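You operate a simulated robot arm through the tools that you are given. There is no shell and no other tool. Be economical: measure what you need, move in short steps, check, and stop when the job is done.

You run a simulated two-armed robot. Do the job below in one go: nothing can be reset, and whatever is moved stays where it is left.

Task
Wipe up the spill on the top of the short parts bench with the white towel and put it back.

The check looks at the end state, three seconds after you hand in, the way a careful person would. Anything else that was tipped, shoved, dropped, spilled or broken makes it a failure. Flat cloth is picked up by pressing the open fingertips on it (5 to 10 N) and closing them slowly along it; thin cloth reads only 2 to 8 mm in the jaws.

Robot
Two 7-joint arms with two-finger parallel grippers on one trunk, on a base that drives. Base frame: it is fixed to the floor where the robot stands at the start and does not move with it; the origin is under the middle of the robot, x ahead of it, y to its left, z up; the surface under the hand at the start is at about z = 72. Readings come in cm, rad, newtons and seconds.
The left shoulder is at the start at [12.4, 17.1, 116.2], the right one opposite. With the tool pointing down near the work surface each hand reaches from about 10 to 88 cm from the robot's upright axis, wherever it stands, measured 20 degrees to its own side. Payload 4.4 kg a hand.
The tool frame of a hand sits at the grasp point between the pads (the TCP): z along the fingers, y along the line on which they close. The tips reach 2.3 cm beyond it. Largest opening 9.4 cm; finger width 3.8, thickness 1; the body of the gripper, 5.4 by 9.6 cm, starts 3.9 cm behind the TCP.
Orientation is that of the tool frame in the base frame, as a unit quaternion [x, y, z, w]. With the fingers straight down and closing along the base's y, the tool's x points along the base's -x, its y along +y and its z along -z.

Tools
- The arms move only by the tool step_arm. It takes "left_commands", "right_commands" or both (then of equal length, played together; a hand with none holds still); each is a list of rows, each a list of 7 numbers: the shift along the tool's x, y, z in cm, then the turn, a rotation vector about the tool's x, y, z in rad, then the finger opening in cm, from 0 to 9.4. In form: [[dx, dy, dz, ax, ay, az, fingers], ...]. A call has 1 to 8 rows; each row shifts and turns the commanded pose from where the row before left it, along the tool's axes as they then stand. Rows are played at 5 a second. More than 5 cm and 0.15 rad between two rows, or a gripper value outside its range, and nothing of the call is played. Where a pose cannot be reached the arm comes as near as it can. A force on the tool above 40 N (or 10 N above the force at the start of the call, whichever is more), or a blocked arm, ends the call early, and 0.2 s more pass. The fingers move at their own pace (about 7.2 cm/s each) and stop on an object; they squeeze with about 32 N. The grip force told is the motor's: it shows also when the fingers shut on nothing. Time passes only in rows, and 0.2 s behind the last, so rows that do not move let the fingers close. It gives the time, the measured TCP pose, the force on the tool (base axes), the opening and the grip force at its end, in the units of the frame above (readings bear some noise), with the torque about the TCP (base axes, N m) and any sound that the robot's microphone picked up, and new pictures: "pictures" is both (left out), scene, wrist or none (wrist: the cameras of the hands that moved).
- Cameras (640 x 400 px; columns grow to the right, rows downward): "scene" is now at [21.48, 3.69, 127.63]; the picture's right is [0.50, -0.86, 0.00], its down [-0.70, -0.41, -0.59] and it looks along [0.51, 0.30, -0.81] (base axes); focal length 248 px, centre (320, 200). "left" rides on the left gripper at [8.6, -1.6, -7.5] in its tool frame; the picture's right is [0.18, 0.98, 0.00], its down [-0.58, 0.11, -0.81] and it looks along [-0.79, 0.15, 0.59] (tool axes); focal length 243 px, centre (320, 200). "right" rides on the right gripper at [8.6, 1.6, -7.5] in its tool frame; the picture's right is [-0.18, 0.98, 0.00], its down [-0.58, -0.11, -0.81] and it looks along [-0.79, -0.15, 0.59] (tool axes); focal length 243 px, centre (320, 200).
- raise_lower(by): slides the trunk up (or, below 0, down) by that many cm; the arms and the scene camera ride with it, the base frame stays. It gives what a move gives, with no picture.
- roll_base(legs): drives the robot by 1 to 6 legs, each [ahead, left, turn to the left] in cm, cm and rad, along the robot's own axes; the way and the turn of a leg run together, so that a leg with both is an arc; at most 150 cm and 3.142 rad a leg. The arms and the cameras ride along, it lands a little off, and it stops where it bumps. It gives what a move gives, and a new picture of the scene camera.
- head_to(pan, tilt): turns the head with the scene camera to pan (to the left, within 1.396 rad either way) and tilt (down, from -0.506 to 1.204), counted from straight ahead of the robot. It gives what a move gives, and a new picture of the scene camera.
- probe_pixels(camera, pixels): for up to 12 pixels [column, row] of the newest picture of that camera ("zoom" is the newest enlarged one), the place [x, y, z] in the base frame of the surface seen there, good to about 0.3 cm. It takes no simulated time.
- zoom(camera, box): a new picture of the part [left, top, right, bottom] of that camera's present view, enlarged. It takes no simulated time.
- hand_in(): hands the job in; it is judged then, once.

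Keep the steps short. Do not move on a guess: measure, check each grasp and each placing, and mend mistakes. In all there are 80 turns and 260 pictures (those below and enlarged ones count). Leave the grippers open and the arms clear of the work at the hand-in unless told otherwise, and finish with a single line.

The tools are called after "Request:" by a JSON object that holds its "method" and its "body". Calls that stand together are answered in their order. step_arm: Moves the arms, as the interface text tells. Its arguments: {"type":"object","properties":{"left_commands":{"type":"array"},"right_commands":{"type":"array"},"pictures":{"type":"string","enum":["both","scene","wrist","none"]}},"required":[]} The other tools are called the same way: raise_lower (by) slides the trunk up or down; roll_base (legs) drives the base; head_to (pan, tilt) turns the head that bears the scene camera; probe_pixels (camera, pixels) gives the place of the surface under pixels of a picture; zoom (camera, box) takes an enlarged picture of a part of a camera's view; hand_in () hands the job in.

At the start:

```text
clock: 0.0
left_tcp_pos: [47.93, 43.59, 96.14]
left_orientation: [0.001, 1.0, 0.0, -0.001]
left_force: [0.5, 0.3, 0.7]
left_torque: [0.0, 0.03, 0.0]
left_width: 9.4
left_grip_force: 0.2
right_tcp_pos: [54.53, -2.24, 96.24]
right_orientation: [0.0, 1.0, 0.0, 0.0]
right_force: [0.2, -0.5, -0.5]
right_torque: [0.0, -0.04, 0.02]
right_width: 9.4
right_grip_force: 0.0
trunk travel left (down, up): [-17.5, 21.3]
robot x, y, heading: [0.03, -0.03, 0.002]
head pan, tilt: [0.527, 0.935]
```

scene: 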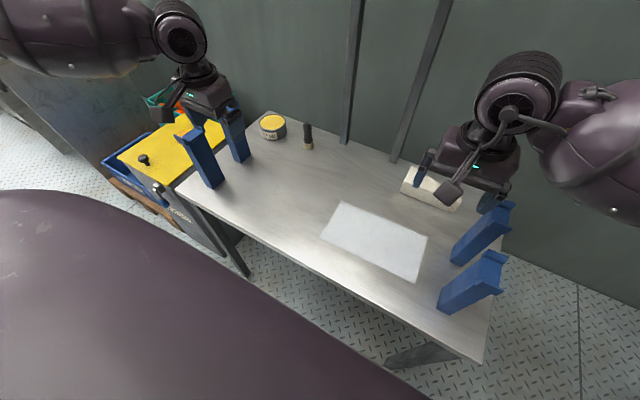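
right: 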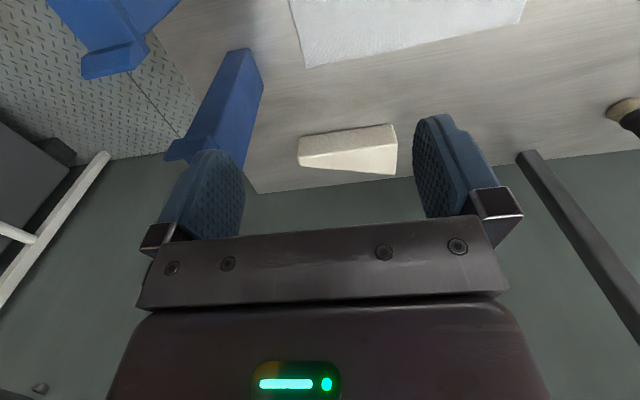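
left: 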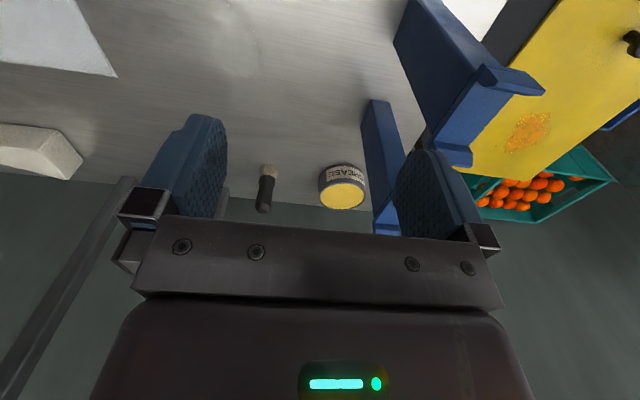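

I see a steel table with a white towel, and a yellow surface with an orange patch to the left. I'll zoom in to identify which is the short parts bench and where the spill is.

Request:
{"method": "zoom", "body": {"camera": "scene", "box": [90, 80, 290, 205]}}

Request:
{"method": "zoom", "body": {"camera": "left", "box": [400, 0, 640, 220]}}

Request:
{"method": "zoom", "body": {"camera": "scene", "box": [290, 120, 530, 300]}}

Request:
{"method": "probe_pixels", "body": {"camera": "scene", "pixels": [[343, 203], [427, 237], [414, 281], [321, 237], [372, 240], [120, 157], [168, 183], [143, 160], [180, 120], [250, 200], [272, 127], [305, 145]]}}

Request:
{"method": "probe_pixels", "body": {"camera": "left", "pixels": [[505, 150], [550, 118], [528, 132], [470, 165], [580, 10], [632, 85], [245, 40], [550, 180], [632, 42], [510, 30], [115, 76]]}}

```text
3.20 times, centred on (190, 142) of scene
```

zoom: 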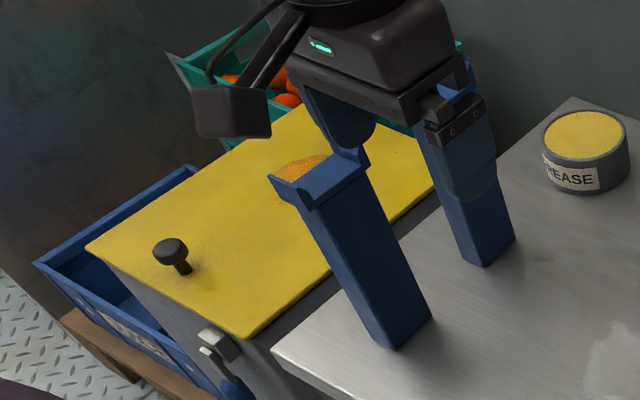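

```text
1.82 times, centred on (520, 110) of left
```

zoom: 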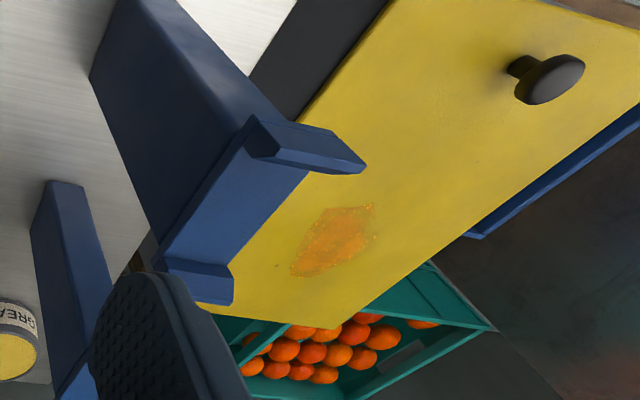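

```text
2.22 times, centred on (410, 210) of scene
```

zoom: 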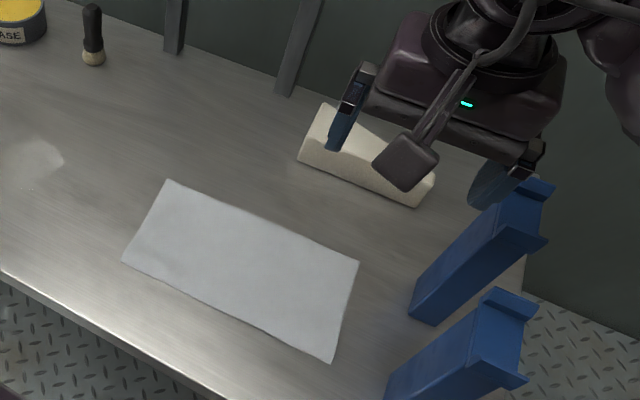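

```text
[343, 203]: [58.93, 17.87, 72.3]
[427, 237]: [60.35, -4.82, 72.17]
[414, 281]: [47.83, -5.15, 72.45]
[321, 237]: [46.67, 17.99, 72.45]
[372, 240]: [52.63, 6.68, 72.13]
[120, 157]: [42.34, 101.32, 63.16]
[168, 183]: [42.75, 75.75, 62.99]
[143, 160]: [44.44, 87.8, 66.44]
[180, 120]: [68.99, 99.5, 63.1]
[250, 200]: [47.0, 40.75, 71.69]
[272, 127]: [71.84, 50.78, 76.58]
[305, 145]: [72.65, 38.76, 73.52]
```

```text
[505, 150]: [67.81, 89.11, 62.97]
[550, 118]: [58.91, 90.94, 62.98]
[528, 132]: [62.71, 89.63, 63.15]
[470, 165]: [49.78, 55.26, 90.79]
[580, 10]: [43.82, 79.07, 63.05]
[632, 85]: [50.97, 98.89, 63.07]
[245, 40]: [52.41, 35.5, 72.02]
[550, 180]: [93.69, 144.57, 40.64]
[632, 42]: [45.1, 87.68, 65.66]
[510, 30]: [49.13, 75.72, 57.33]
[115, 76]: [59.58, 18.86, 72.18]
```

An orange patch lies on the lower yellow top (z=63), and there may be a faint pale patch on the steel table near (52, 35). I'll look around with the head before deciding.

Request:
{"method": "zoom", "body": {"camera": "left", "box": [120, 0, 400, 130]}}

Request:
{"method": "head_to", "body": {"pan": 1.3, "tilt": 0.6}}

Request:
{"method": "head_to", "body": {"pan": -1.0, "tilt": 0.5}}

Request:
{"method": "head_to", "body": {"pan": 0.5, "tilt": 0.5}}

```text
2.29 times, centred on (260, 65) of left
```

zoom: 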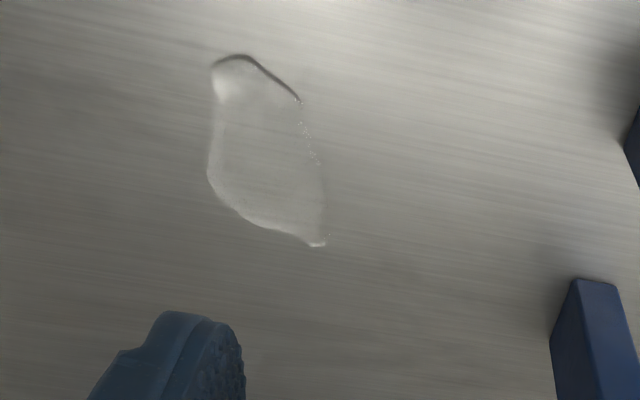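

```text
clock: 1.1
left_tcp_pos: [47.91, 43.64, 96.15]
left_orientation: [0.0, 1.0, 0.0, 0.0]
left_force: [1.2, 0.6, 0.4]
left_torque: [-0.01, -0.01, 0.0]
left_width: 9.39
left_grip_force: 0.1
right_tcp_pos: [54.57, -2.08, 96.29]
right_orientation: [0.0, 1.0, -0.001, 0.0]
right_force: [1.0, 0.2, -0.1]
right_torque: [0.0, -0.01, -0.01]
right_width: 9.38
right_grip_force: 0.0
trunk travel left (down, up): [-17.5, 21.3]
robot x, y, heading: [-0.26, -0.05, 0.0]
head pan, tilt: [1.3, 0.6]
```

scene: 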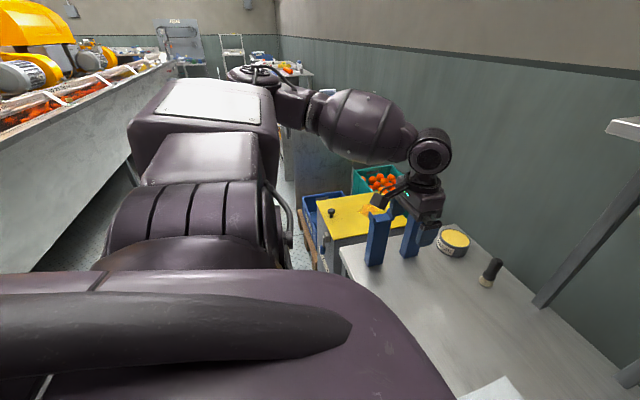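

```text
clock: 3.2
left_tcp_pos: [47.92, 43.63, 96.03]
left_orientation: [0.0, 1.0, 0.0, 0.0]
left_force: [-0.4, -0.1, 0.1]
left_torque: [-0.01, -0.02, 0.04]
left_width: 9.41
left_grip_force: 0.1
right_tcp_pos: [54.57, -2.16, 96.19]
right_orientation: [0.0, 1.0, 0.0, -0.001]
right_force: [0.0, -0.4, -0.3]
right_torque: [0.04, 0.01, -0.01]
right_width: 9.42
right_grip_force: 0.0
trunk travel left (down, up): [-17.5, 21.3]
robot x, y, heading: [-0.25, 0.38, -0.002]
head pan, tilt: [-1.0, 0.499]
```

scene: 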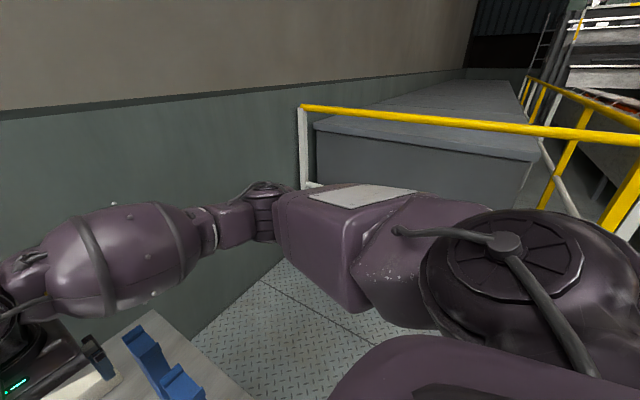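

```text
clock: 4.8
left_tcp_pos: [48.02, 43.57, 96.14]
left_orientation: [0.0, 1.0, 0.0, 0.0]
left_force: [0.3, -0.4, 0.2]
left_torque: [0.01, -0.01, -0.03]
left_width: 9.4
left_grip_force: 0.1
right_tcp_pos: [54.65, -2.24, 96.18]
right_orientation: [0.0, 1.0, 0.0, 0.0]
right_force: [-0.6, 0.0, 1.1]
right_torque: [-0.02, 0.0, 0.01]
right_width: 9.4
right_grip_force: 0.1
trunk travel left (down, up): [-17.5, 21.3]
robot x, y, heading: [0.3, 0.28, 0.002]
head pan, tilt: [0.499, 0.499]
```

scene: 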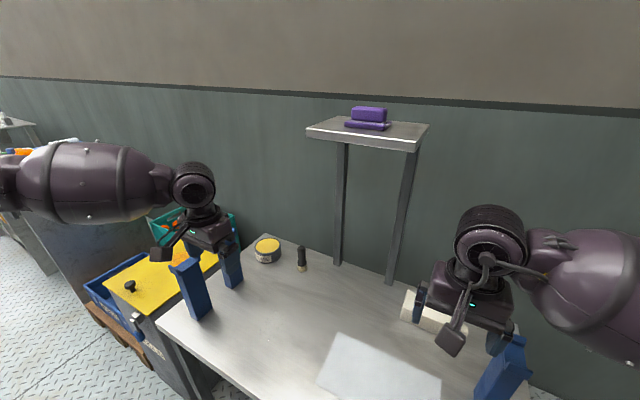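

There's a clear puddle on the steel bench and an orange patch on the yellow lid. Labels may help identify which one is the "short parts bench", so I'll look closer.

Request:
{"method": "head_to", "body": {"pan": 0.95, "tilt": 0.75}}

Request:
{"method": "zoom", "body": {"camera": "scene", "box": [180, 100, 420, 250]}}

Request:
{"method": "zoom", "body": {"camera": "scene", "box": [0, 0, 320, 200]}}

```text
clock: 5.8
left_tcp_pos: [47.94, 43.66, 96.05]
left_orientation: [-0.001, 1.0, 0.0, 0.0]
left_force: [0.5, -1.0, -0.3]
left_torque: [-0.03, 0.04, 0.03]
left_width: 9.4
left_grip_force: 0.0
right_tcp_pos: [54.72, -2.18, 96.28]
right_orientation: [-0.001, 1.0, 0.0, 0.0]
right_force: [0.4, -0.1, 0.3]
right_torque: [0.01, -0.04, -0.03]
right_width: 9.41
right_grip_force: 0.1
trunk travel left (down, up): [-17.5, 21.3]
robot x, y, heading: [0.27, -0.12, -0.006]
head pan, tilt: [0.949, 0.75]
```

scene: 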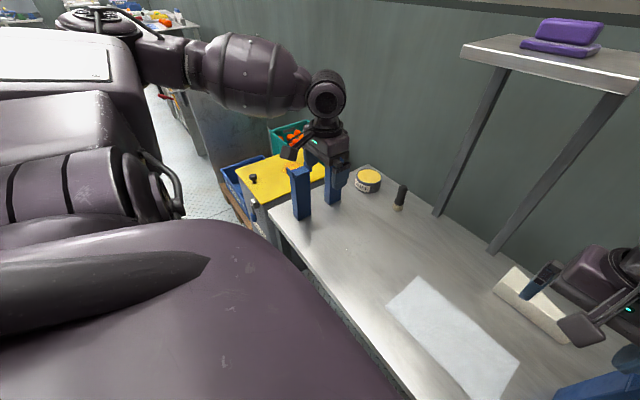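

```text
2.67 times, centred on (300, 175) of scene
```

zoom: 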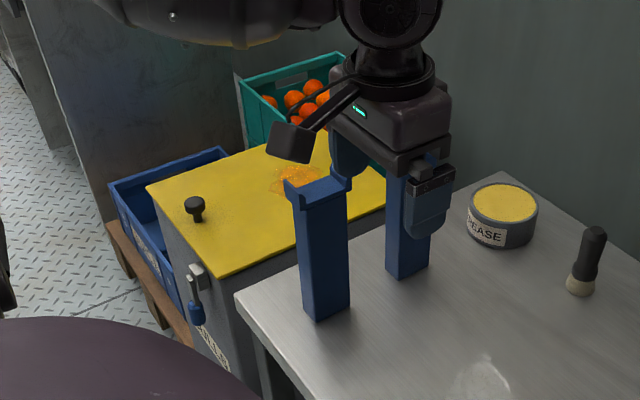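

```text
2.00 times, centred on (160, 100) of scene
```

zoom: 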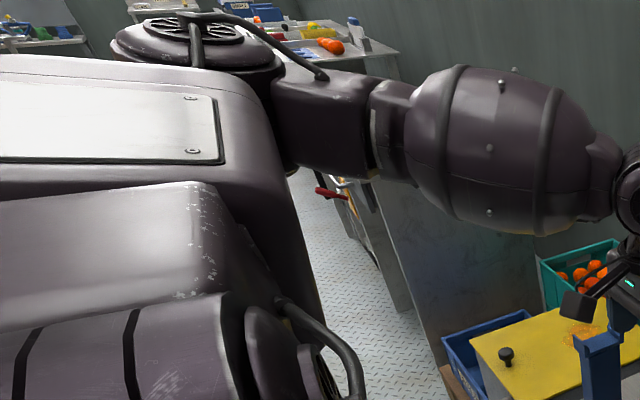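

The yellow item is a lidded bin with a handle and latch, so the steel table carrying the grease and brush is the parts bench, and its spill is the clear puddle. I'll measure the puddle outline and nearby objects through the left camera, whose view hasn't changed, and in the scene view.

Request:
{"method": "probe_pixels", "body": {"camera": "left", "pixels": [[214, 26], [225, 24], [249, 44], [211, 77], [260, 106], [235, 98], [255, 70], [400, 60], [372, 105], [410, 60]]}}

Request:
{"method": "head_to", "body": {"pan": 0.45, "tilt": 0.95}}

Request:
{"method": "zoom", "body": {"camera": "scene", "box": [140, 100, 380, 250]}}

```text
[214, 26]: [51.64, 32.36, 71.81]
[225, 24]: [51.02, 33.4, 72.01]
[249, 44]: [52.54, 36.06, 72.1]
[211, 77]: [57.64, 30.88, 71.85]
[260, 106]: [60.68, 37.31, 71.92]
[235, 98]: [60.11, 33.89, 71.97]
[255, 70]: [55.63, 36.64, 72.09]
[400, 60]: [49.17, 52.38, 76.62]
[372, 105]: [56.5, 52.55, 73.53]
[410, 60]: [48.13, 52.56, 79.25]
```

```text
clock: 6.7
left_tcp_pos: [47.87, 43.63, 96.13]
left_orientation: [0.0, 1.0, 0.0, 0.0]
left_force: [0.2, -1.2, 0.4]
left_torque: [0.01, 0.04, -0.03]
left_width: 9.38
left_grip_force: 0.0
right_tcp_pos: [54.6, -2.21, 96.23]
right_orientation: [0.0, 1.0, -0.001, 0.001]
right_force: [0.0, 0.3, 0.1]
right_torque: [-0.01, -0.03, 0.02]
right_width: 9.42
right_grip_force: 0.1
trunk travel left (down, up): [-17.5, 21.3]
robot x, y, heading: [0.05, 0.32, 0.005]
head pan, tilt: [0.45, 0.949]
```

scene: 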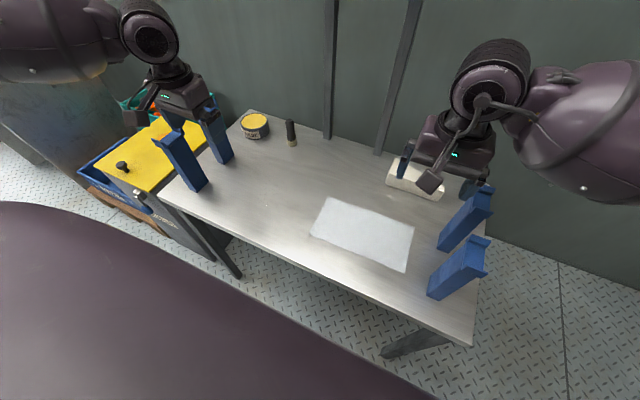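

```text
2.67 times, centred on (260, 175) of scene
```

zoom: 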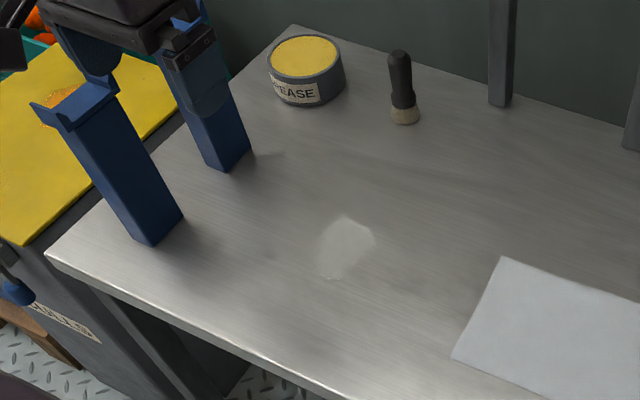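

Puddle: x 51–60.7, y 31–37. Towel: x 47–60, y -5 to 18. No object lies between them. I'll raise the right hand out of the way and bring the left hand above the towel's left end.

Request:
{"method": "step_arm", "body": {"right_commands": [[0, 0, -4.5, 0, 0, 0, 9.4], [0, 0, -4.5, 0, 0, 0, 9.4], [0, -4.5, 0, 0, 0, 0, 9.4], [0, -4.5, 0, 0, 0, 0, 9.4], [0, -4.5, 0, 0, 0, 0, 9.4], [0, -4.5, 0, 0, 0, 0, 9.4], [0, 0, 0, 0, 0, 0, 9.4], [0, 0, 0, 0, 0, 0, 9.4]], "left_commands": [[0, 0, 0, 0, 0, 0, 9.4], [-2, -4, 0, 0, 0, 0, 6], [-2, -4, 0, 0, 0, 0, 4], [-1.6, -4.4, 0, 0, 0, 0, 4], [0, -4.8, 0, 0, 0, 0, 4], [0, -4.8, 0, 0, 0, 0, 4], [0, -4.8, 0, 0, 0, 0, 4], [0, -1.5, 4, 0, 0, 0, 4]]}}

```text
clock: 8.5
left_tcp_pos: [53.21, 15.04, 92.38]
left_orientation: [-0.001, 1.0, -0.001, 0.001]
left_force: [0.8, 0.2, -0.5]
left_torque: [-0.02, -0.01, 0.0]
left_width: 4.01
left_grip_force: 0.1
right_tcp_pos: [54.78, -20.25, 104.91]
right_orientation: [0.0, 1.0, 0.0, -0.002]
right_force: [0.7, 0.4, 0.1]
right_torque: [0.02, 0.02, 0.01]
right_width: 9.37
right_grip_force: 0.1
trunk travel left (down, up): [-17.5, 21.3]
robot x, y, heading: [0.33, 0.2, 0.002]
head pan, tilt: [0.45, 0.949]
```

scene: 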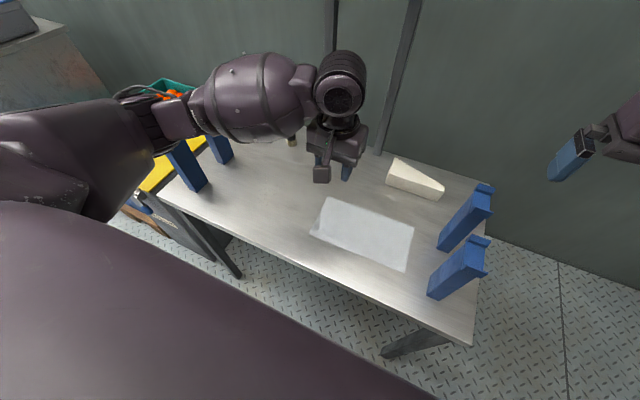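
right: 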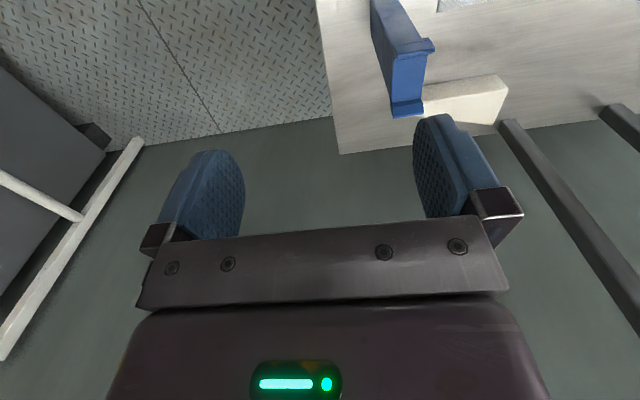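
left: 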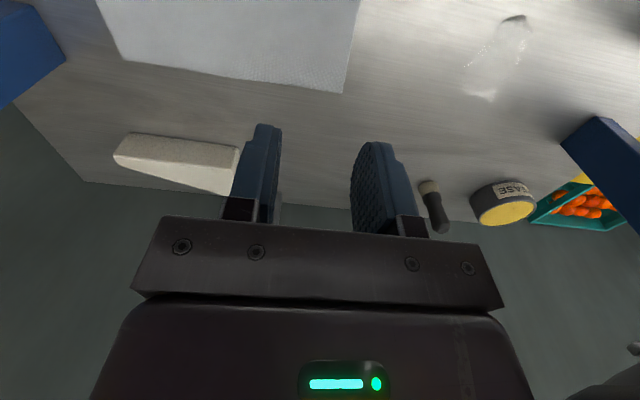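

The hand is over the towel's left end, and the puddle is visible at about (500, 55) in the left picture. I'll confirm both positions, then come down.

Request:
{"method": "probe_pixels", "body": {"camera": "left", "pixels": [[515, 17], [485, 97], [468, 65], [530, 45], [340, 92], [122, 60], [358, 5], [500, 60]]}}

Request:
{"method": "step_arm", "body": {"left_commands": [[0, 0, 4.5, 0, 0, 0, 4], [0, 0, 4.5, 0, 0, 0, 4], [0, 0, 4, 0, 0, 0, 4], [0, 0, 2.5, 0, 0, 0, 4], [0, 0, 1, 0, 0, 0, 4], [0, 0, 0, 0, 0, 0, 4]], "pictures": "wrist"}}

```text
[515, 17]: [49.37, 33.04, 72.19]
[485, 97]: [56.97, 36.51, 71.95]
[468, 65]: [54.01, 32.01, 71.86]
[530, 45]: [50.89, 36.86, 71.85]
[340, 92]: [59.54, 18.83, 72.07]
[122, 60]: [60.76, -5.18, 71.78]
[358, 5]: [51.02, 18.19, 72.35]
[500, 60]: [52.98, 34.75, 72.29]
```

```text
clock: 9.9
left_tcp_pos: [53.51, 15.32, 75.72]
left_orientation: [0.0, 1.0, 0.001, 0.0]
left_force: [-0.3, 0.1, -0.3]
left_torque: [-0.02, 0.02, -0.02]
left_width: 4.03
left_grip_force: 0.0
right_tcp_pos: [54.59, -20.33, 104.94]
right_orientation: [0.0, 1.0, 0.0, -0.001]
right_force: [0.1, -1.1, 0.4]
right_torque: [0.01, 0.0, -0.02]
right_width: 9.39
right_grip_force: 0.1
trunk travel left (down, up): [-17.5, 21.3]
robot x, y, heading: [0.15, 0.19, -0.001]
head pan, tilt: [0.45, 0.949]
```

left: 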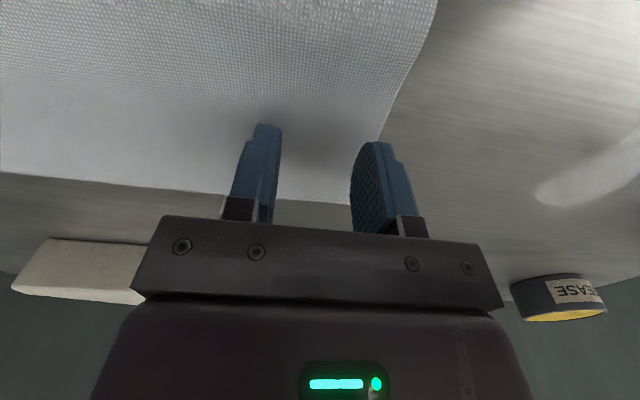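

Fingertips are about 1.3 cm above the cloth, with the right-hand finger close to the edge. I'll shift 1 cm inward and press down gently while watching the force.

Request:
{"method": "step_arm", "body": {"left_commands": [[0, -1, 0.5, 0, 0, 0, 4], [0, 0, 0.4, 0, 0, 0, 4], [0, 0, 0.2, 0, 0, 0, 4], [0, 0, 0.15, 0, 0, 0, 4], [0, 0, 0, 0, 0, 0, 4]], "pictures": "none"}}

```text
clock: 11.1
left_tcp_pos: [53.54, 14.16, 74.44]
left_orientation: [0.0, 1.0, 0.001, 0.003]
left_force: [0.2, 2.4, 11.4]
left_torque: [0.28, 0.05, -0.01]
left_width: 4.0
left_grip_force: 0.2
right_tcp_pos: [54.48, -20.17, 105.0]
right_orientation: [0.0, 1.0, 0.0, 0.0]
right_force: [-0.4, -0.2, -0.4]
right_torque: [0.0, 0.0, -0.02]
right_width: 9.42
right_grip_force: 0.1
trunk travel left (down, up): [-17.5, 21.3]
robot x, y, heading: [0.19, -0.19, -0.004]
head pan, tilt: [0.45, 0.949]
```

11 N is slightly more than needed. I'll ease up a touch and close slowly.

Request:
{"method": "step_arm", "body": {"left_commands": [[0, 0, -0.05, 0, 0, 0, 3.5], [0, 0, 0, 0, 0, 0, 3], [0, 0, 0, 0, 0, 0, 2.4], [0, 0, 0, 0, 0, 0, 1.8], [0, 0, 0, 0, 0, 0, 1.2], [0, 0, 0, 0, 0, 0, 0.6], [0, 0, 0, 0, 0, 0, 0], [0, 0, 0, 0, 0, 0, 0]], "pictures": "wrist"}}

```text
clock: 12.9
left_tcp_pos: [53.51, 14.29, 74.44]
left_orientation: [0.0, 1.0, 0.0, 0.001]
left_force: [0.4, 0.7, 16.0]
left_torque: [0.14, 0.01, -0.02]
left_width: 0.32
left_grip_force: 32.6
right_tcp_pos: [54.44, -20.12, 104.92]
right_orientation: [0.0, 1.0, 0.0, 0.0]
right_force: [-0.4, 1.0, -0.3]
right_torque: [0.0, -0.02, -0.01]
right_width: 9.39
right_grip_force: 0.1
trunk travel left (down, up): [-17.5, 21.3]
robot x, y, heading: [-0.13, 0.43, -0.002]
head pan, tilt: [0.45, 0.949]
```

left: 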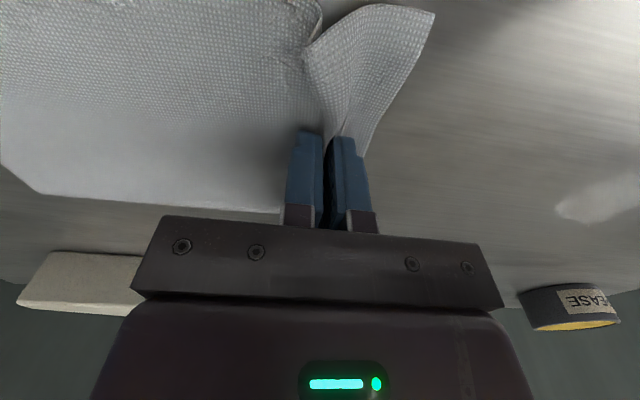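

The cloth is gripped (3 mm, 33 N). I'll lift 2 cm and draw the towel toward the puddle.

Request:
{"method": "step_arm", "body": {"left_commands": [[0, 0, -1, 0, 0, 0, 0], [0, 0, -1.5, 0, 0, 0, 0], [0, 3, 0, 0, 0, 0, 0], [0, 4, 0, 0, 0, 0, 0], [0, 4, 0, 0, 0, 0, 0], [0, 3.5, 0, 0, 0, 0, 0], [0, 0, 0, 0, 0, 0, 0]]}}

```text
clock: 14.5
left_tcp_pos: [53.45, 28.58, 76.95]
left_orientation: [0.001, 1.0, 0.0, 0.0]
left_force: [-0.3, 0.0, -0.5]
left_torque: [0.0, 0.03, -0.03]
left_width: 0.32
left_grip_force: 31.9
right_tcp_pos: [54.74, -20.27, 104.9]
right_orientation: [0.0, 1.0, 0.001, 0.0]
right_force: [0.3, 0.4, 0.2]
right_torque: [-0.01, 0.01, 0.0]
right_width: 9.39
right_grip_force: 0.0
trunk travel left (down, up): [-17.5, 21.3]
robot x, y, heading: [0.07, -0.2, -0.001]
head pan, tilt: [0.45, 0.949]
```

scene: 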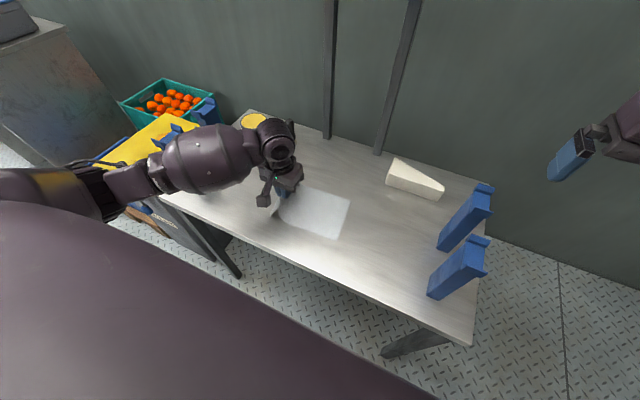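
left: 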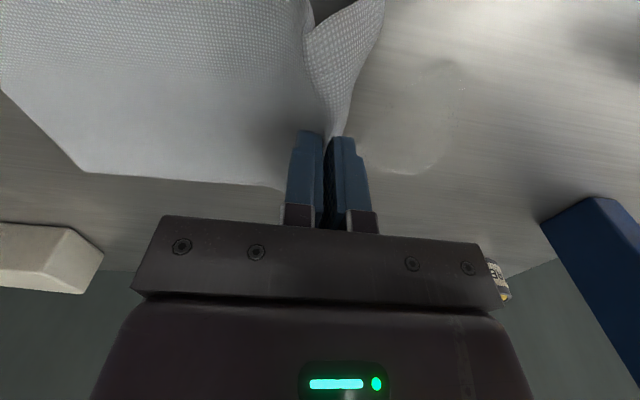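

The towel follows. Puddle is just ahead of the fingers, at (410, 120) in the left picture. I'll go to the near-left corner of the puddle (x≈50, y≈31) and press down.

Request:
{"method": "step_arm", "body": {"left_commands": [[3.5, 2, 0, 0, 0, 0, 0], [0, 0, 1.2, 0, 0, 0, 0], [0, 0, 0.8, 0, 0, 0, 0], [0, 0, 0.3, 0, 0, 0, 0], [0, 0, 0.15, 0, 0, 0, 0], [0, 0, 0, 0, 0, 0, 0]], "pictures": "none"}}

```text
clock: 15.9
left_tcp_pos: [50.05, 30.82, 74.65]
left_orientation: [0.0, 1.0, 0.0, 0.001]
left_force: [0.2, 0.4, 6.6]
left_torque: [-0.01, -0.06, -0.01]
left_width: 0.34
left_grip_force: 32.4
right_tcp_pos: [54.53, -20.23, 105.07]
right_orientation: [0.0, 1.0, 0.0, 0.0]
right_force: [0.3, 0.5, -1.0]
right_torque: [0.02, 0.02, 0.0]
right_width: 9.43
right_grip_force: 0.1
trunk travel left (down, up): [-17.5, 21.3]
robot x, y, heading: [-0.01, -0.23, 0.006]
head pan, tilt: [0.45, 0.949]
```

6.6 N is a good pressure. Now I'll sweep across +x along the near strip.

Request:
{"method": "step_arm", "body": {"left_commands": [[-2.5, 0, 0, 0, 0, 0, 0], [-3, 0, 0, 0, 0, 0, 0], [-3, 0, 0, 0, 0, 0, 0], [-3, 0, 0, 0, 0, 0, 0], [0, 2, 0, 0, 0, 0, 0], [3, 0, 0, 0, 0, 0, 0], [3, 0, 0, 0, 0, 0, 0], [0, 0, 0, 0, 0, 0, 0]], "pictures": "wrist"}}

```text
clock: 17.7
left_tcp_pos: [55.16, 32.51, 74.53]
left_orientation: [0.0, 1.0, 0.002, 0.0]
left_force: [0.4, 1.3, 2.5]
left_torque: [-0.02, -0.05, 0.01]
left_width: 0.32
left_grip_force: 32.0
right_tcp_pos: [54.58, -20.24, 104.93]
right_orientation: [0.0, 1.0, 0.0, 0.0]
right_force: [-0.8, -0.4, -0.1]
right_torque: [-0.04, 0.0, 0.01]
right_width: 9.43
right_grip_force: 0.0
trunk travel left (down, up): [-17.5, 21.3]
robot x, y, heading: [0.02, -0.01, -0.002]
head pan, tilt: [0.45, 0.949]
```

left: 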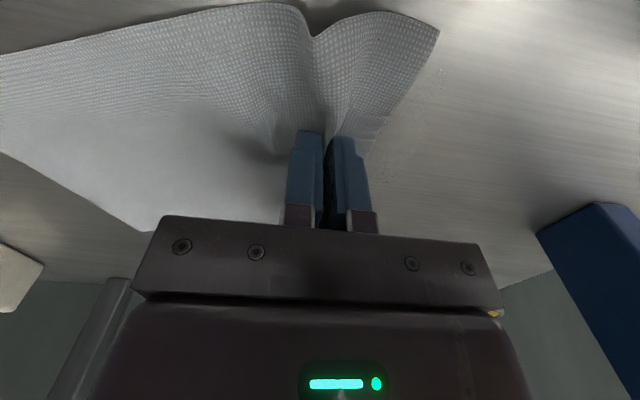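

Wiping is working, and only a thin strip remains near (430, 90). Pressure fell to 2.5 N, so I'll press a touch deeper and continue with strips at y≈34.5 and 37.

Request:
{"method": "step_arm", "body": {"left_commands": [[2.5, 0, 0.12, 0, 0, 0, 0], [2.5, 0, 0, 0, 0, 0, 0], [0, 2, 0, 0, 0, 0, 0], [-3, 0, 0, 0, 0, 0, 0], [-3, 0, 0, 0, 0, 0, 0], [-3, 0, 0, 0, 0, 0, 0], [-3, 0, 0, 0, 0, 0, 0], [0, 2, 0, 0, 0, 0, 0]], "pictures": "none"}}

Request:
{"method": "step_arm", "body": {"left_commands": [[3, 0, 0, 0, 0, 0, 0], [3, 0, 0, 0, 0, 0, 0], [3, 0, 0, 0, 0, 0, 0], [3, 0, 0, 0, 0, 0, 0], [0, 2, 0, 0, 0, 0, 0], [-3, 0, 0, 0, 0, 0, 0], [-3, 0, 0, 0, 0, 0, 0], [-4, 0, 0, 0, 0, 0, 0]], "pictures": "wrist"}}

```text
clock: 19.5
left_tcp_pos: [62.59, 36.53, 74.57]
left_orientation: [0.001, 1.0, 0.0, 0.001]
left_force: [0.5, -5.1, 17.5]
left_torque: [-0.16, -0.21, -0.04]
left_width: 0.37
left_grip_force: 31.6
right_tcp_pos: [54.47, -20.28, 105.11]
right_orientation: [-0.001, 1.0, 0.0, 0.001]
right_force: [0.3, -0.1, -0.6]
right_torque: [0.01, -0.02, 0.0]
right_width: 9.4
right_grip_force: 0.0
trunk travel left (down, up): [-17.5, 21.3]
robot x, y, heading: [-0.23, -0.01, -0.001]
head pan, tilt: [0.45, 0.949]
```

```text
clock: 21.3
left_tcp_pos: [60.57, 38.66, 74.54]
left_orientation: [0.0, 1.0, 0.001, 0.001]
left_force: [0.6, -0.2, 16.1]
left_torque: [-0.03, -0.21, -0.06]
left_width: 0.35
left_grip_force: 31.9
right_tcp_pos: [54.43, -20.41, 104.85]
right_orientation: [-0.001, 1.0, 0.001, 0.0]
right_force: [0.0, 0.3, 0.1]
right_torque: [0.03, 0.01, 0.02]
right_width: 9.4
right_grip_force: 0.1
trunk travel left (down, up): [-17.5, 21.3]
robot x, y, heading: [0.23, 0.03, 0.0]
head pan, tilt: [0.45, 0.949]
```

left: 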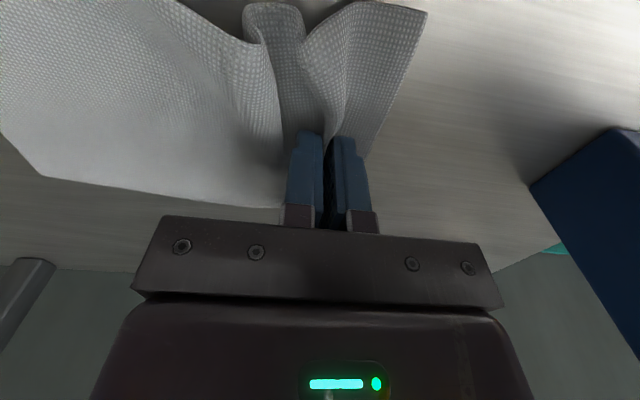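

No puddle is visible ahead of the fingers. I'll lift the towel and check the bench underneath.

Request:
{"method": "step_arm", "body": {"left_commands": [[3, -4, -2, 0, 0, 0, 0], [3, -3, -2.5, 0, 0, 0, 0], [0, -3, -4, 0, 0, 0, 0], [0, -3, -4, 0, 0, 0, 0], [0, -3, -4, 0, 0, 0, 0], [0, -3, -3.5, 0, 0, 0, 0], [0, -3, -1, 0, 0, 0, 0], [0, 0, 0, 0, 0, 0, 0]]}}

Request:
{"method": "zoom", "body": {"camera": "left", "box": [320, 0, 640, 200]}}

Request:
{"method": "zoom", "body": {"camera": "scene", "box": [140, 100, 380, 250]}}

```text
refused: row 1 steps farther than a row can; nothing moved
```

```text
2.00 times, centred on (480, 100) of left
```

zoom: 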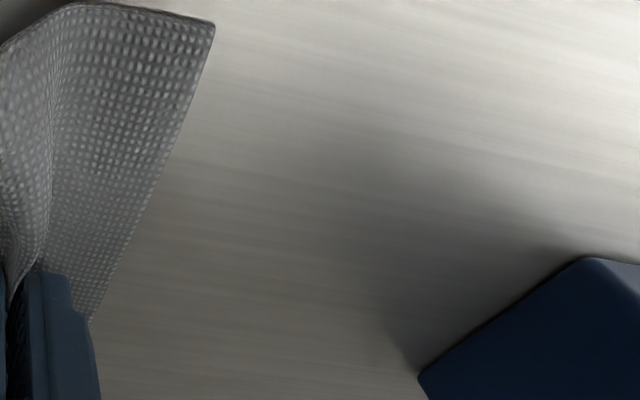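

```text
2.67 times, centred on (260, 175) of scene
```

zoom: 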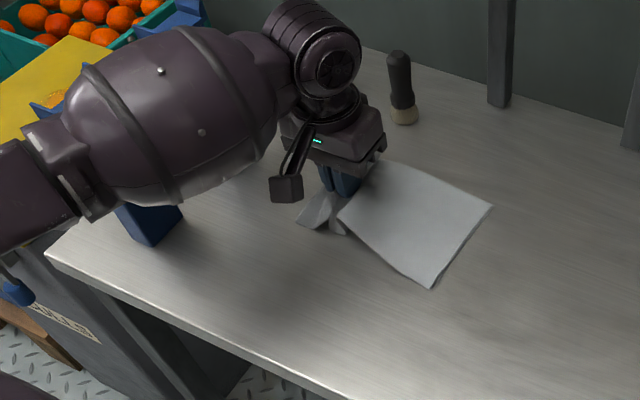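

A step was too long and nothing moved, so I'll use smaller rows.

Request:
{"method": "step_arm", "body": {"left_commands": [[2, -2, -3, 0, 0, 0, 0], [2, -2, -3.5, 0, 0, 0, 0], [2, -2, -3.5, 0, 0, 0, 0], [1, -3, -3.5, 0, 0, 0, 0], [0, -3, -3.5, 0, 0, 0, 0], [0, -3, -3.5, 0, 0, 0, 0], [0, -4, -1.5, 0, 0, 0, 0], [0, 0, 0, 0, 0, 0, 0]]}}

Request:
{"method": "zoom", "body": {"camera": "left", "box": [320, 0, 640, 200]}}

Request:
{"method": "zoom", "body": {"camera": "scene", "box": [140, 100, 380, 250]}}

```text
clock: 23.1
left_tcp_pos: [53.17, 19.83, 96.55]
left_orientation: [0.0, 1.0, 0.0, 0.0]
left_force: [0.3, 0.9, -0.3]
left_torque: [-0.01, -0.02, 0.01]
left_width: 0.34
left_grip_force: 31.7
right_tcp_pos: [54.66, -20.17, 104.92]
right_orientation: [0.0, 1.0, 0.0, 0.0]
right_force: [-0.2, -0.1, -0.2]
right_torque: [0.02, 0.01, -0.04]
right_width: 9.4
right_grip_force: 0.0
trunk travel left (down, up): [-17.5, 21.3]
robot x, y, heading: [0.09, -0.02, -0.003]
head pan, tilt: [0.45, 0.949]
```

scene: 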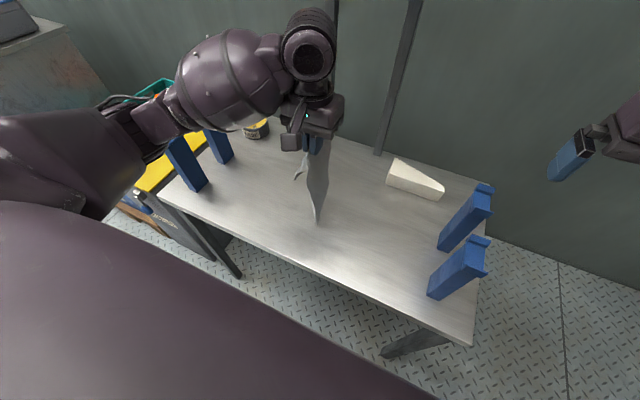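
left: 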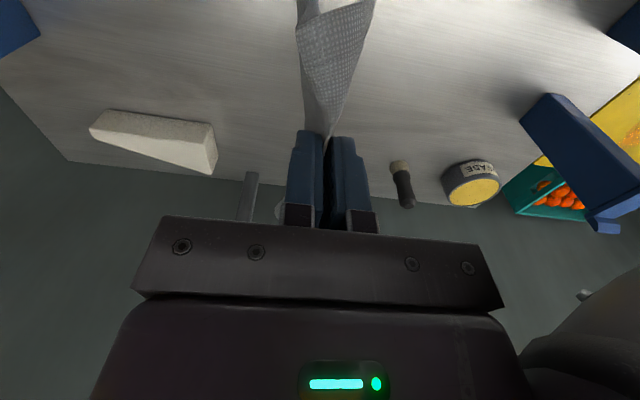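

```text
2.00 times, centred on (480, 100) of left
```

zoom: 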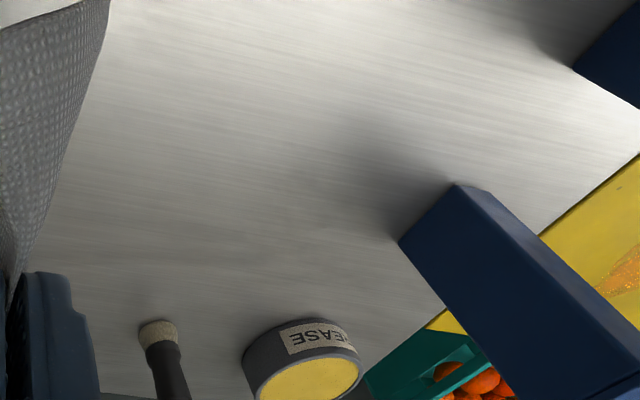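

```text
2.67 times, centred on (260, 175) of scene
```

zoom: 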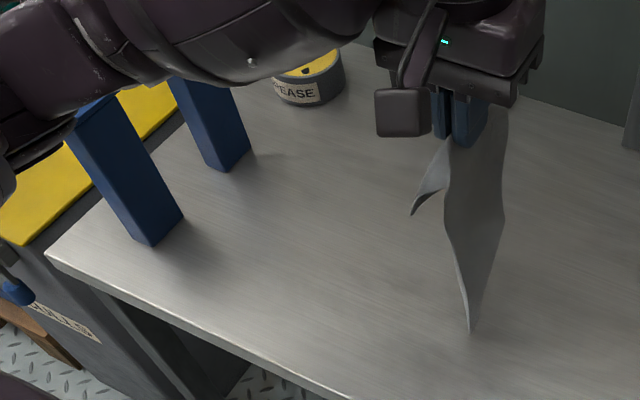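

The bench is clean where the puddle was. Now to lay the towel back: I'll carry it to y≈-6 so its tail comes down at the original far edge, with the right hand moved further aside.

Request:
{"method": "step_arm", "body": {"left_commands": [[0, 0, 0, 0, 0, 0, 0], [0, 0, 0, 0, 0, 0, 0], [0, -4, 0, 0, 0, 0, 0], [0, -4, 0, 0, 0, 0, 0], [0, -4, 0, 0, 0, 0, 0], [0, -4, 0, 0, 0, 0, 0], [0, -4, 0, 0, 0, 0, 0], [0, -4, 0, 0, 0, 0, 0]], "right_commands": [[4, -2, 0, 0, 0, 0, 9.4], [4, -2, 0, 0, 0, 0, 9.4], [4, -2, 0, 0, 0, 0, 9.4], [4, -2, 0, 0, 0, 0, 9.4], [0, -2, 0, 0, 0, 0, 9.4], [0, -2, 0, 0, 0, 0, 9.4], [0, 0, 0, 0, 0, 0, 9.4], [0, 0, 0, 0, 0, 0, 9.4]], "pictures": "scene"}}

Request:
{"method": "zoom", "body": {"camera": "scene", "box": [280, 120, 520, 300]}}

```text
clock: 24.9
left_tcp_pos: [53.48, -4.21, 96.27]
left_orientation: [0.0, 1.0, 0.001, 0.0]
left_force: [0.5, -0.6, 0.1]
left_torque: [0.01, 0.03, -0.02]
left_width: 0.35
left_grip_force: 31.8
right_tcp_pos: [42.09, -31.27, 106.43]
right_orientation: [0.0, 1.0, 0.001, 0.0]
right_force: [-0.8, -0.3, -0.5]
right_torque: [0.02, 0.02, 0.03]
right_width: 9.41
right_grip_force: 0.0
right hand out of reach, approached as far as the arm can: row 4
trunk travel left (down, up): [-17.5, 21.3]
robot x, y, heading: [-0.23, 0.35, 0.001]
head pan, tilt: [0.45, 0.949]
```

scene: 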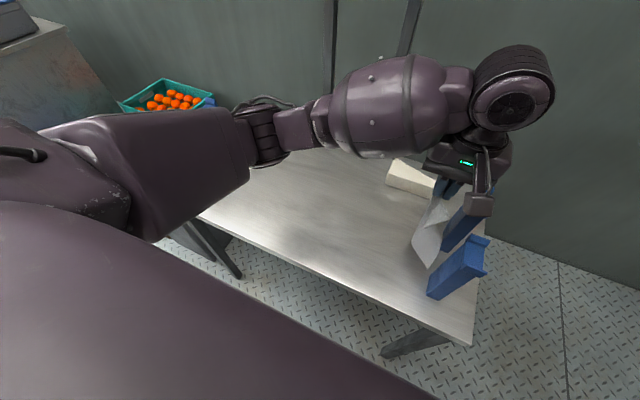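

```text
2.22 times, centred on (400, 210) of scene
```

zoom: 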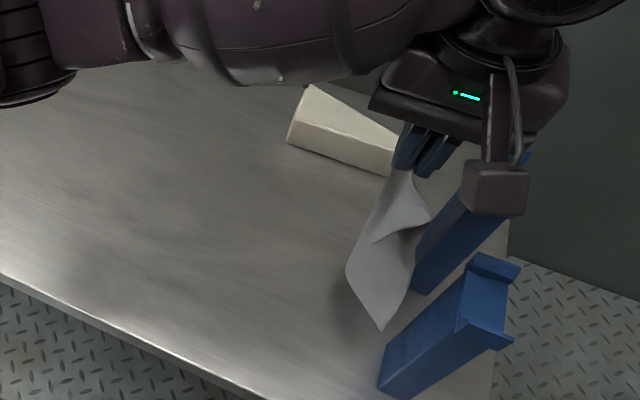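

The towel hangs clear of the blue stands. I'll lower so that the tail touches down, then check where it landed.

Request:
{"method": "step_arm", "body": {"left_commands": [[0, -1, 0, 0, 0, 0, 0], [0, 0, 2, 0, 0, 0, 0], [0, 0, 2, 0, 0, 0, 0], [0, 0, 0, 0, 0, 0, 0], [0, 0, 0, 0, 0, 0, 0]], "pictures": "both"}}

Request:
{"method": "zoom", "body": {"camera": "scene", "box": [360, 140, 520, 300]}}

Request:
{"method": "probe_pixels", "body": {"camera": "scene", "pixels": [[420, 262], [413, 240], [428, 267], [430, 295], [435, 232], [446, 250]]}}

```text
clock: 26.1
left_tcp_pos: [53.72, -5.24, 92.37]
left_orientation: [0.0, 1.0, 0.0, 0.0]
left_force: [-0.2, -0.4, -0.7]
left_torque: [-0.02, 0.0, 0.02]
left_width: 0.34
left_grip_force: 31.9
right_tcp_pos: [42.14, -31.22, 106.36]
right_orientation: [0.0, 1.0, 0.001, 0.0]
right_force: [0.1, -0.3, -1.0]
right_torque: [0.01, 0.0, 0.0]
right_width: 9.39
right_grip_force: 0.1
trunk travel left (down, up): [-17.5, 21.3]
robot x, y, heading: [0.07, 0.17, -0.001]
head pan, tilt: [0.45, 0.949]
```

scene: 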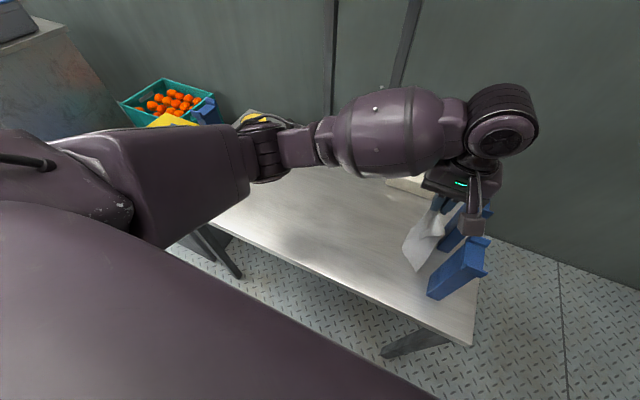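
left: 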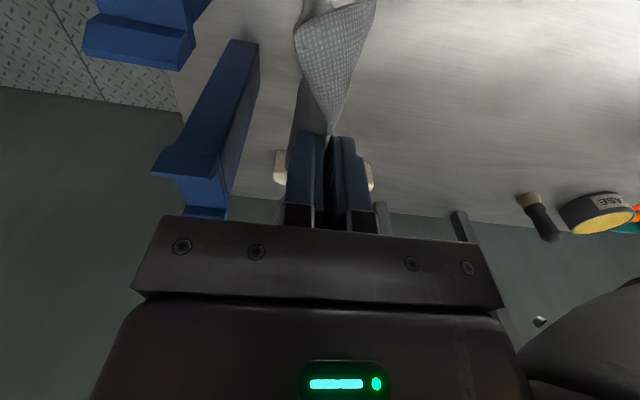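

```text
2.50 times, centred on (440, 220) of scene
```

zoom: 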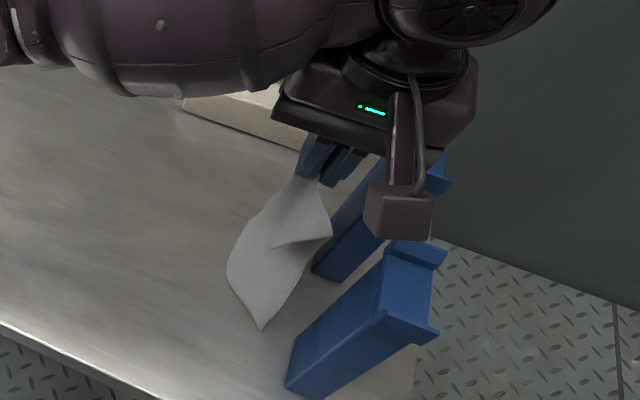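

```text
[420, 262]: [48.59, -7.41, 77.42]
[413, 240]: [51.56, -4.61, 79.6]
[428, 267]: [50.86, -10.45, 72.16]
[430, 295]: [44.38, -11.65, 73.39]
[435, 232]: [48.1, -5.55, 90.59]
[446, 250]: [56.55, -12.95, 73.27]
```

The lowest corner is at about (48.6, -7.4, 77), so it needs another 4–5 cm. I'll lower while shifting away from the stands.

Request:
{"method": "step_arm", "body": {"left_commands": [[0, 0.7, 2, 0, 0, 0, 0], [0, 0.7, 2, 0, 0, 0, 0], [0, 0.6, 1, 0, 0, 0, 0], [0, 0, 0, 0, 0, 0, 0], [0, 0, 0, 0, 0, 0, 0]], "pictures": "scene"}}

Request:
{"method": "zoom", "body": {"camera": "scene", "box": [360, 140, 520, 300]}}

```text
clock: 27.3
left_tcp_pos: [53.79, -3.15, 87.4]
left_orientation: [0.0, 1.0, 0.0, 0.0]
left_force: [0.5, -1.1, 0.4]
left_torque: [0.02, -0.04, -0.02]
left_width: 0.32
left_grip_force: 32.7
right_tcp_pos: [42.12, -31.1, 106.34]
right_orientation: [0.0, 1.0, -0.001, 0.0]
right_force: [0.2, 0.9, -0.3]
right_torque: [0.03, -0.02, 0.0]
right_width: 9.4
right_grip_force: 0.1
trunk travel left (down, up): [-17.5, 21.3]
robot x, y, heading: [-0.13, -0.13, -0.0]
head pan, tilt: [0.45, 0.949]
```

scene: 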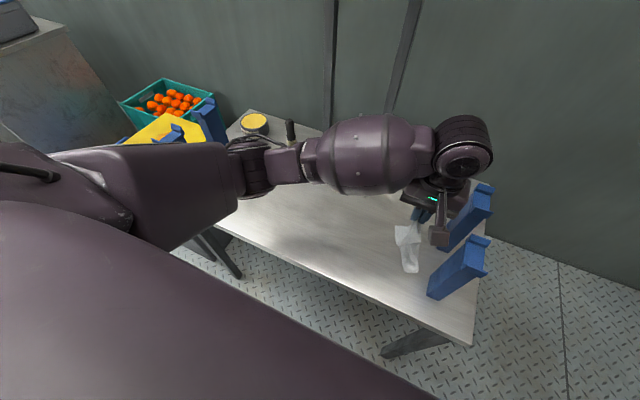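

```text
2.50 times, centred on (440, 220) of scene
```

zoom: 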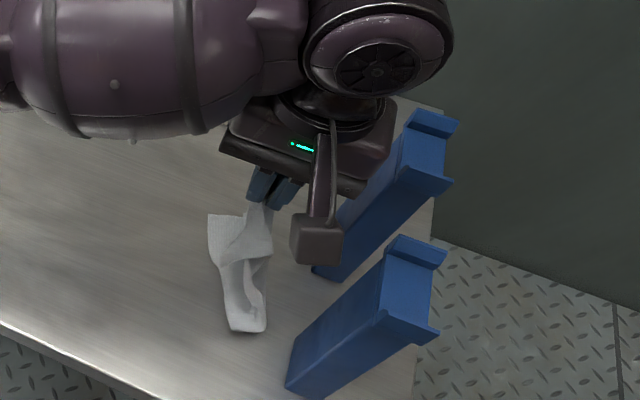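

The tail is down on the bench. I'll sweep toward +y while lowering to lay it out.

Request:
{"method": "step_arm", "body": {"left_commands": [[0, 2.2, 0.5, 0, 0, 0, 0], [0, 2.2, 0.8, 0, 0, 0, 0], [0, 2.2, 1, 0, 0, 0, 0], [0, 2.2, 1.5, 0, 0, 0, 0], [0, 2.2, 1.8, 0, 0, 0, 0], [0, 2.2, 2, 0, 0, 0, 0], [0, 0, 0, 0, 0, 0, 0]], "pictures": "both"}}

Request:
{"method": "zoom", "body": {"camera": "scene", "box": [300, 140, 500, 300]}}

```text
clock: 28.9
left_tcp_pos: [53.43, 9.97, 79.74]
left_orientation: [0.0, 1.0, 0.0, 0.0]
left_force: [-0.4, 1.4, -0.3]
left_torque: [-0.03, -0.01, 0.02]
left_width: 0.34
left_grip_force: 31.9
right_tcp_pos: [42.14, -31.22, 106.37]
right_orientation: [0.0, 1.0, 0.0, 0.0]
right_force: [0.8, -0.6, -0.4]
right_torque: [0.02, 0.0, -0.03]
right_width: 9.41
right_grip_force: 0.0
trunk travel left (down, up): [-17.5, 21.3]
robot x, y, heading: [0.2, -0.1, 0.004]
head pan, tilt: [0.45, 0.949]
```

scene: 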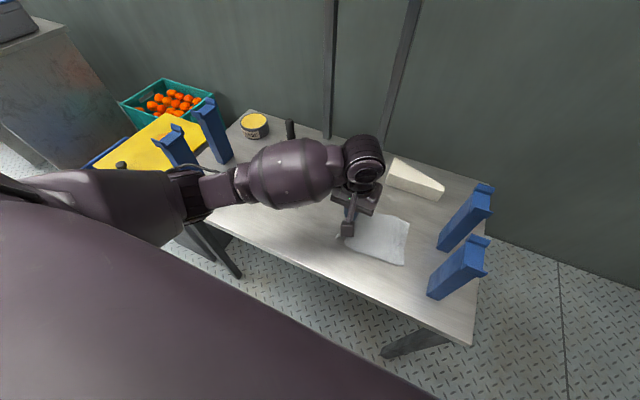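
left: 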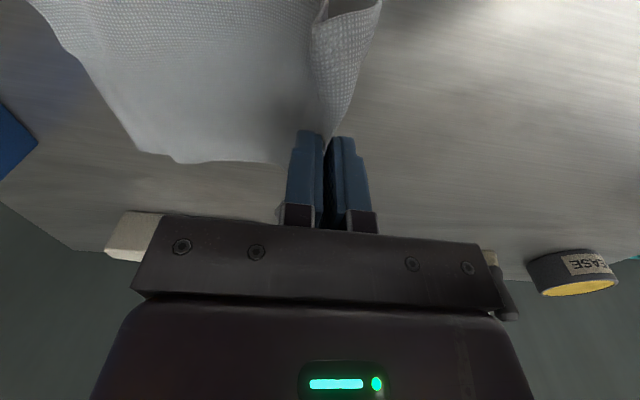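

```text
2.50 times, centred on (400, 220) of scene
```

zoom: 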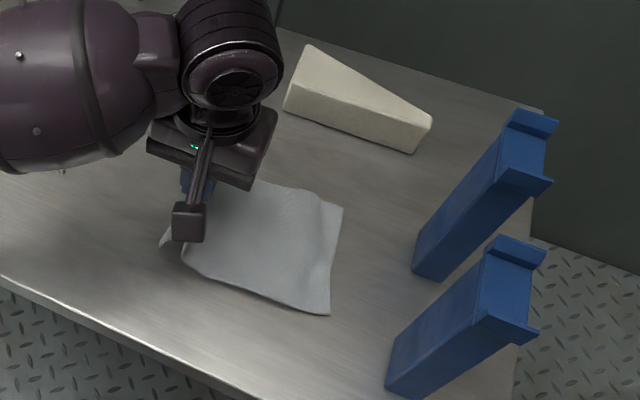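

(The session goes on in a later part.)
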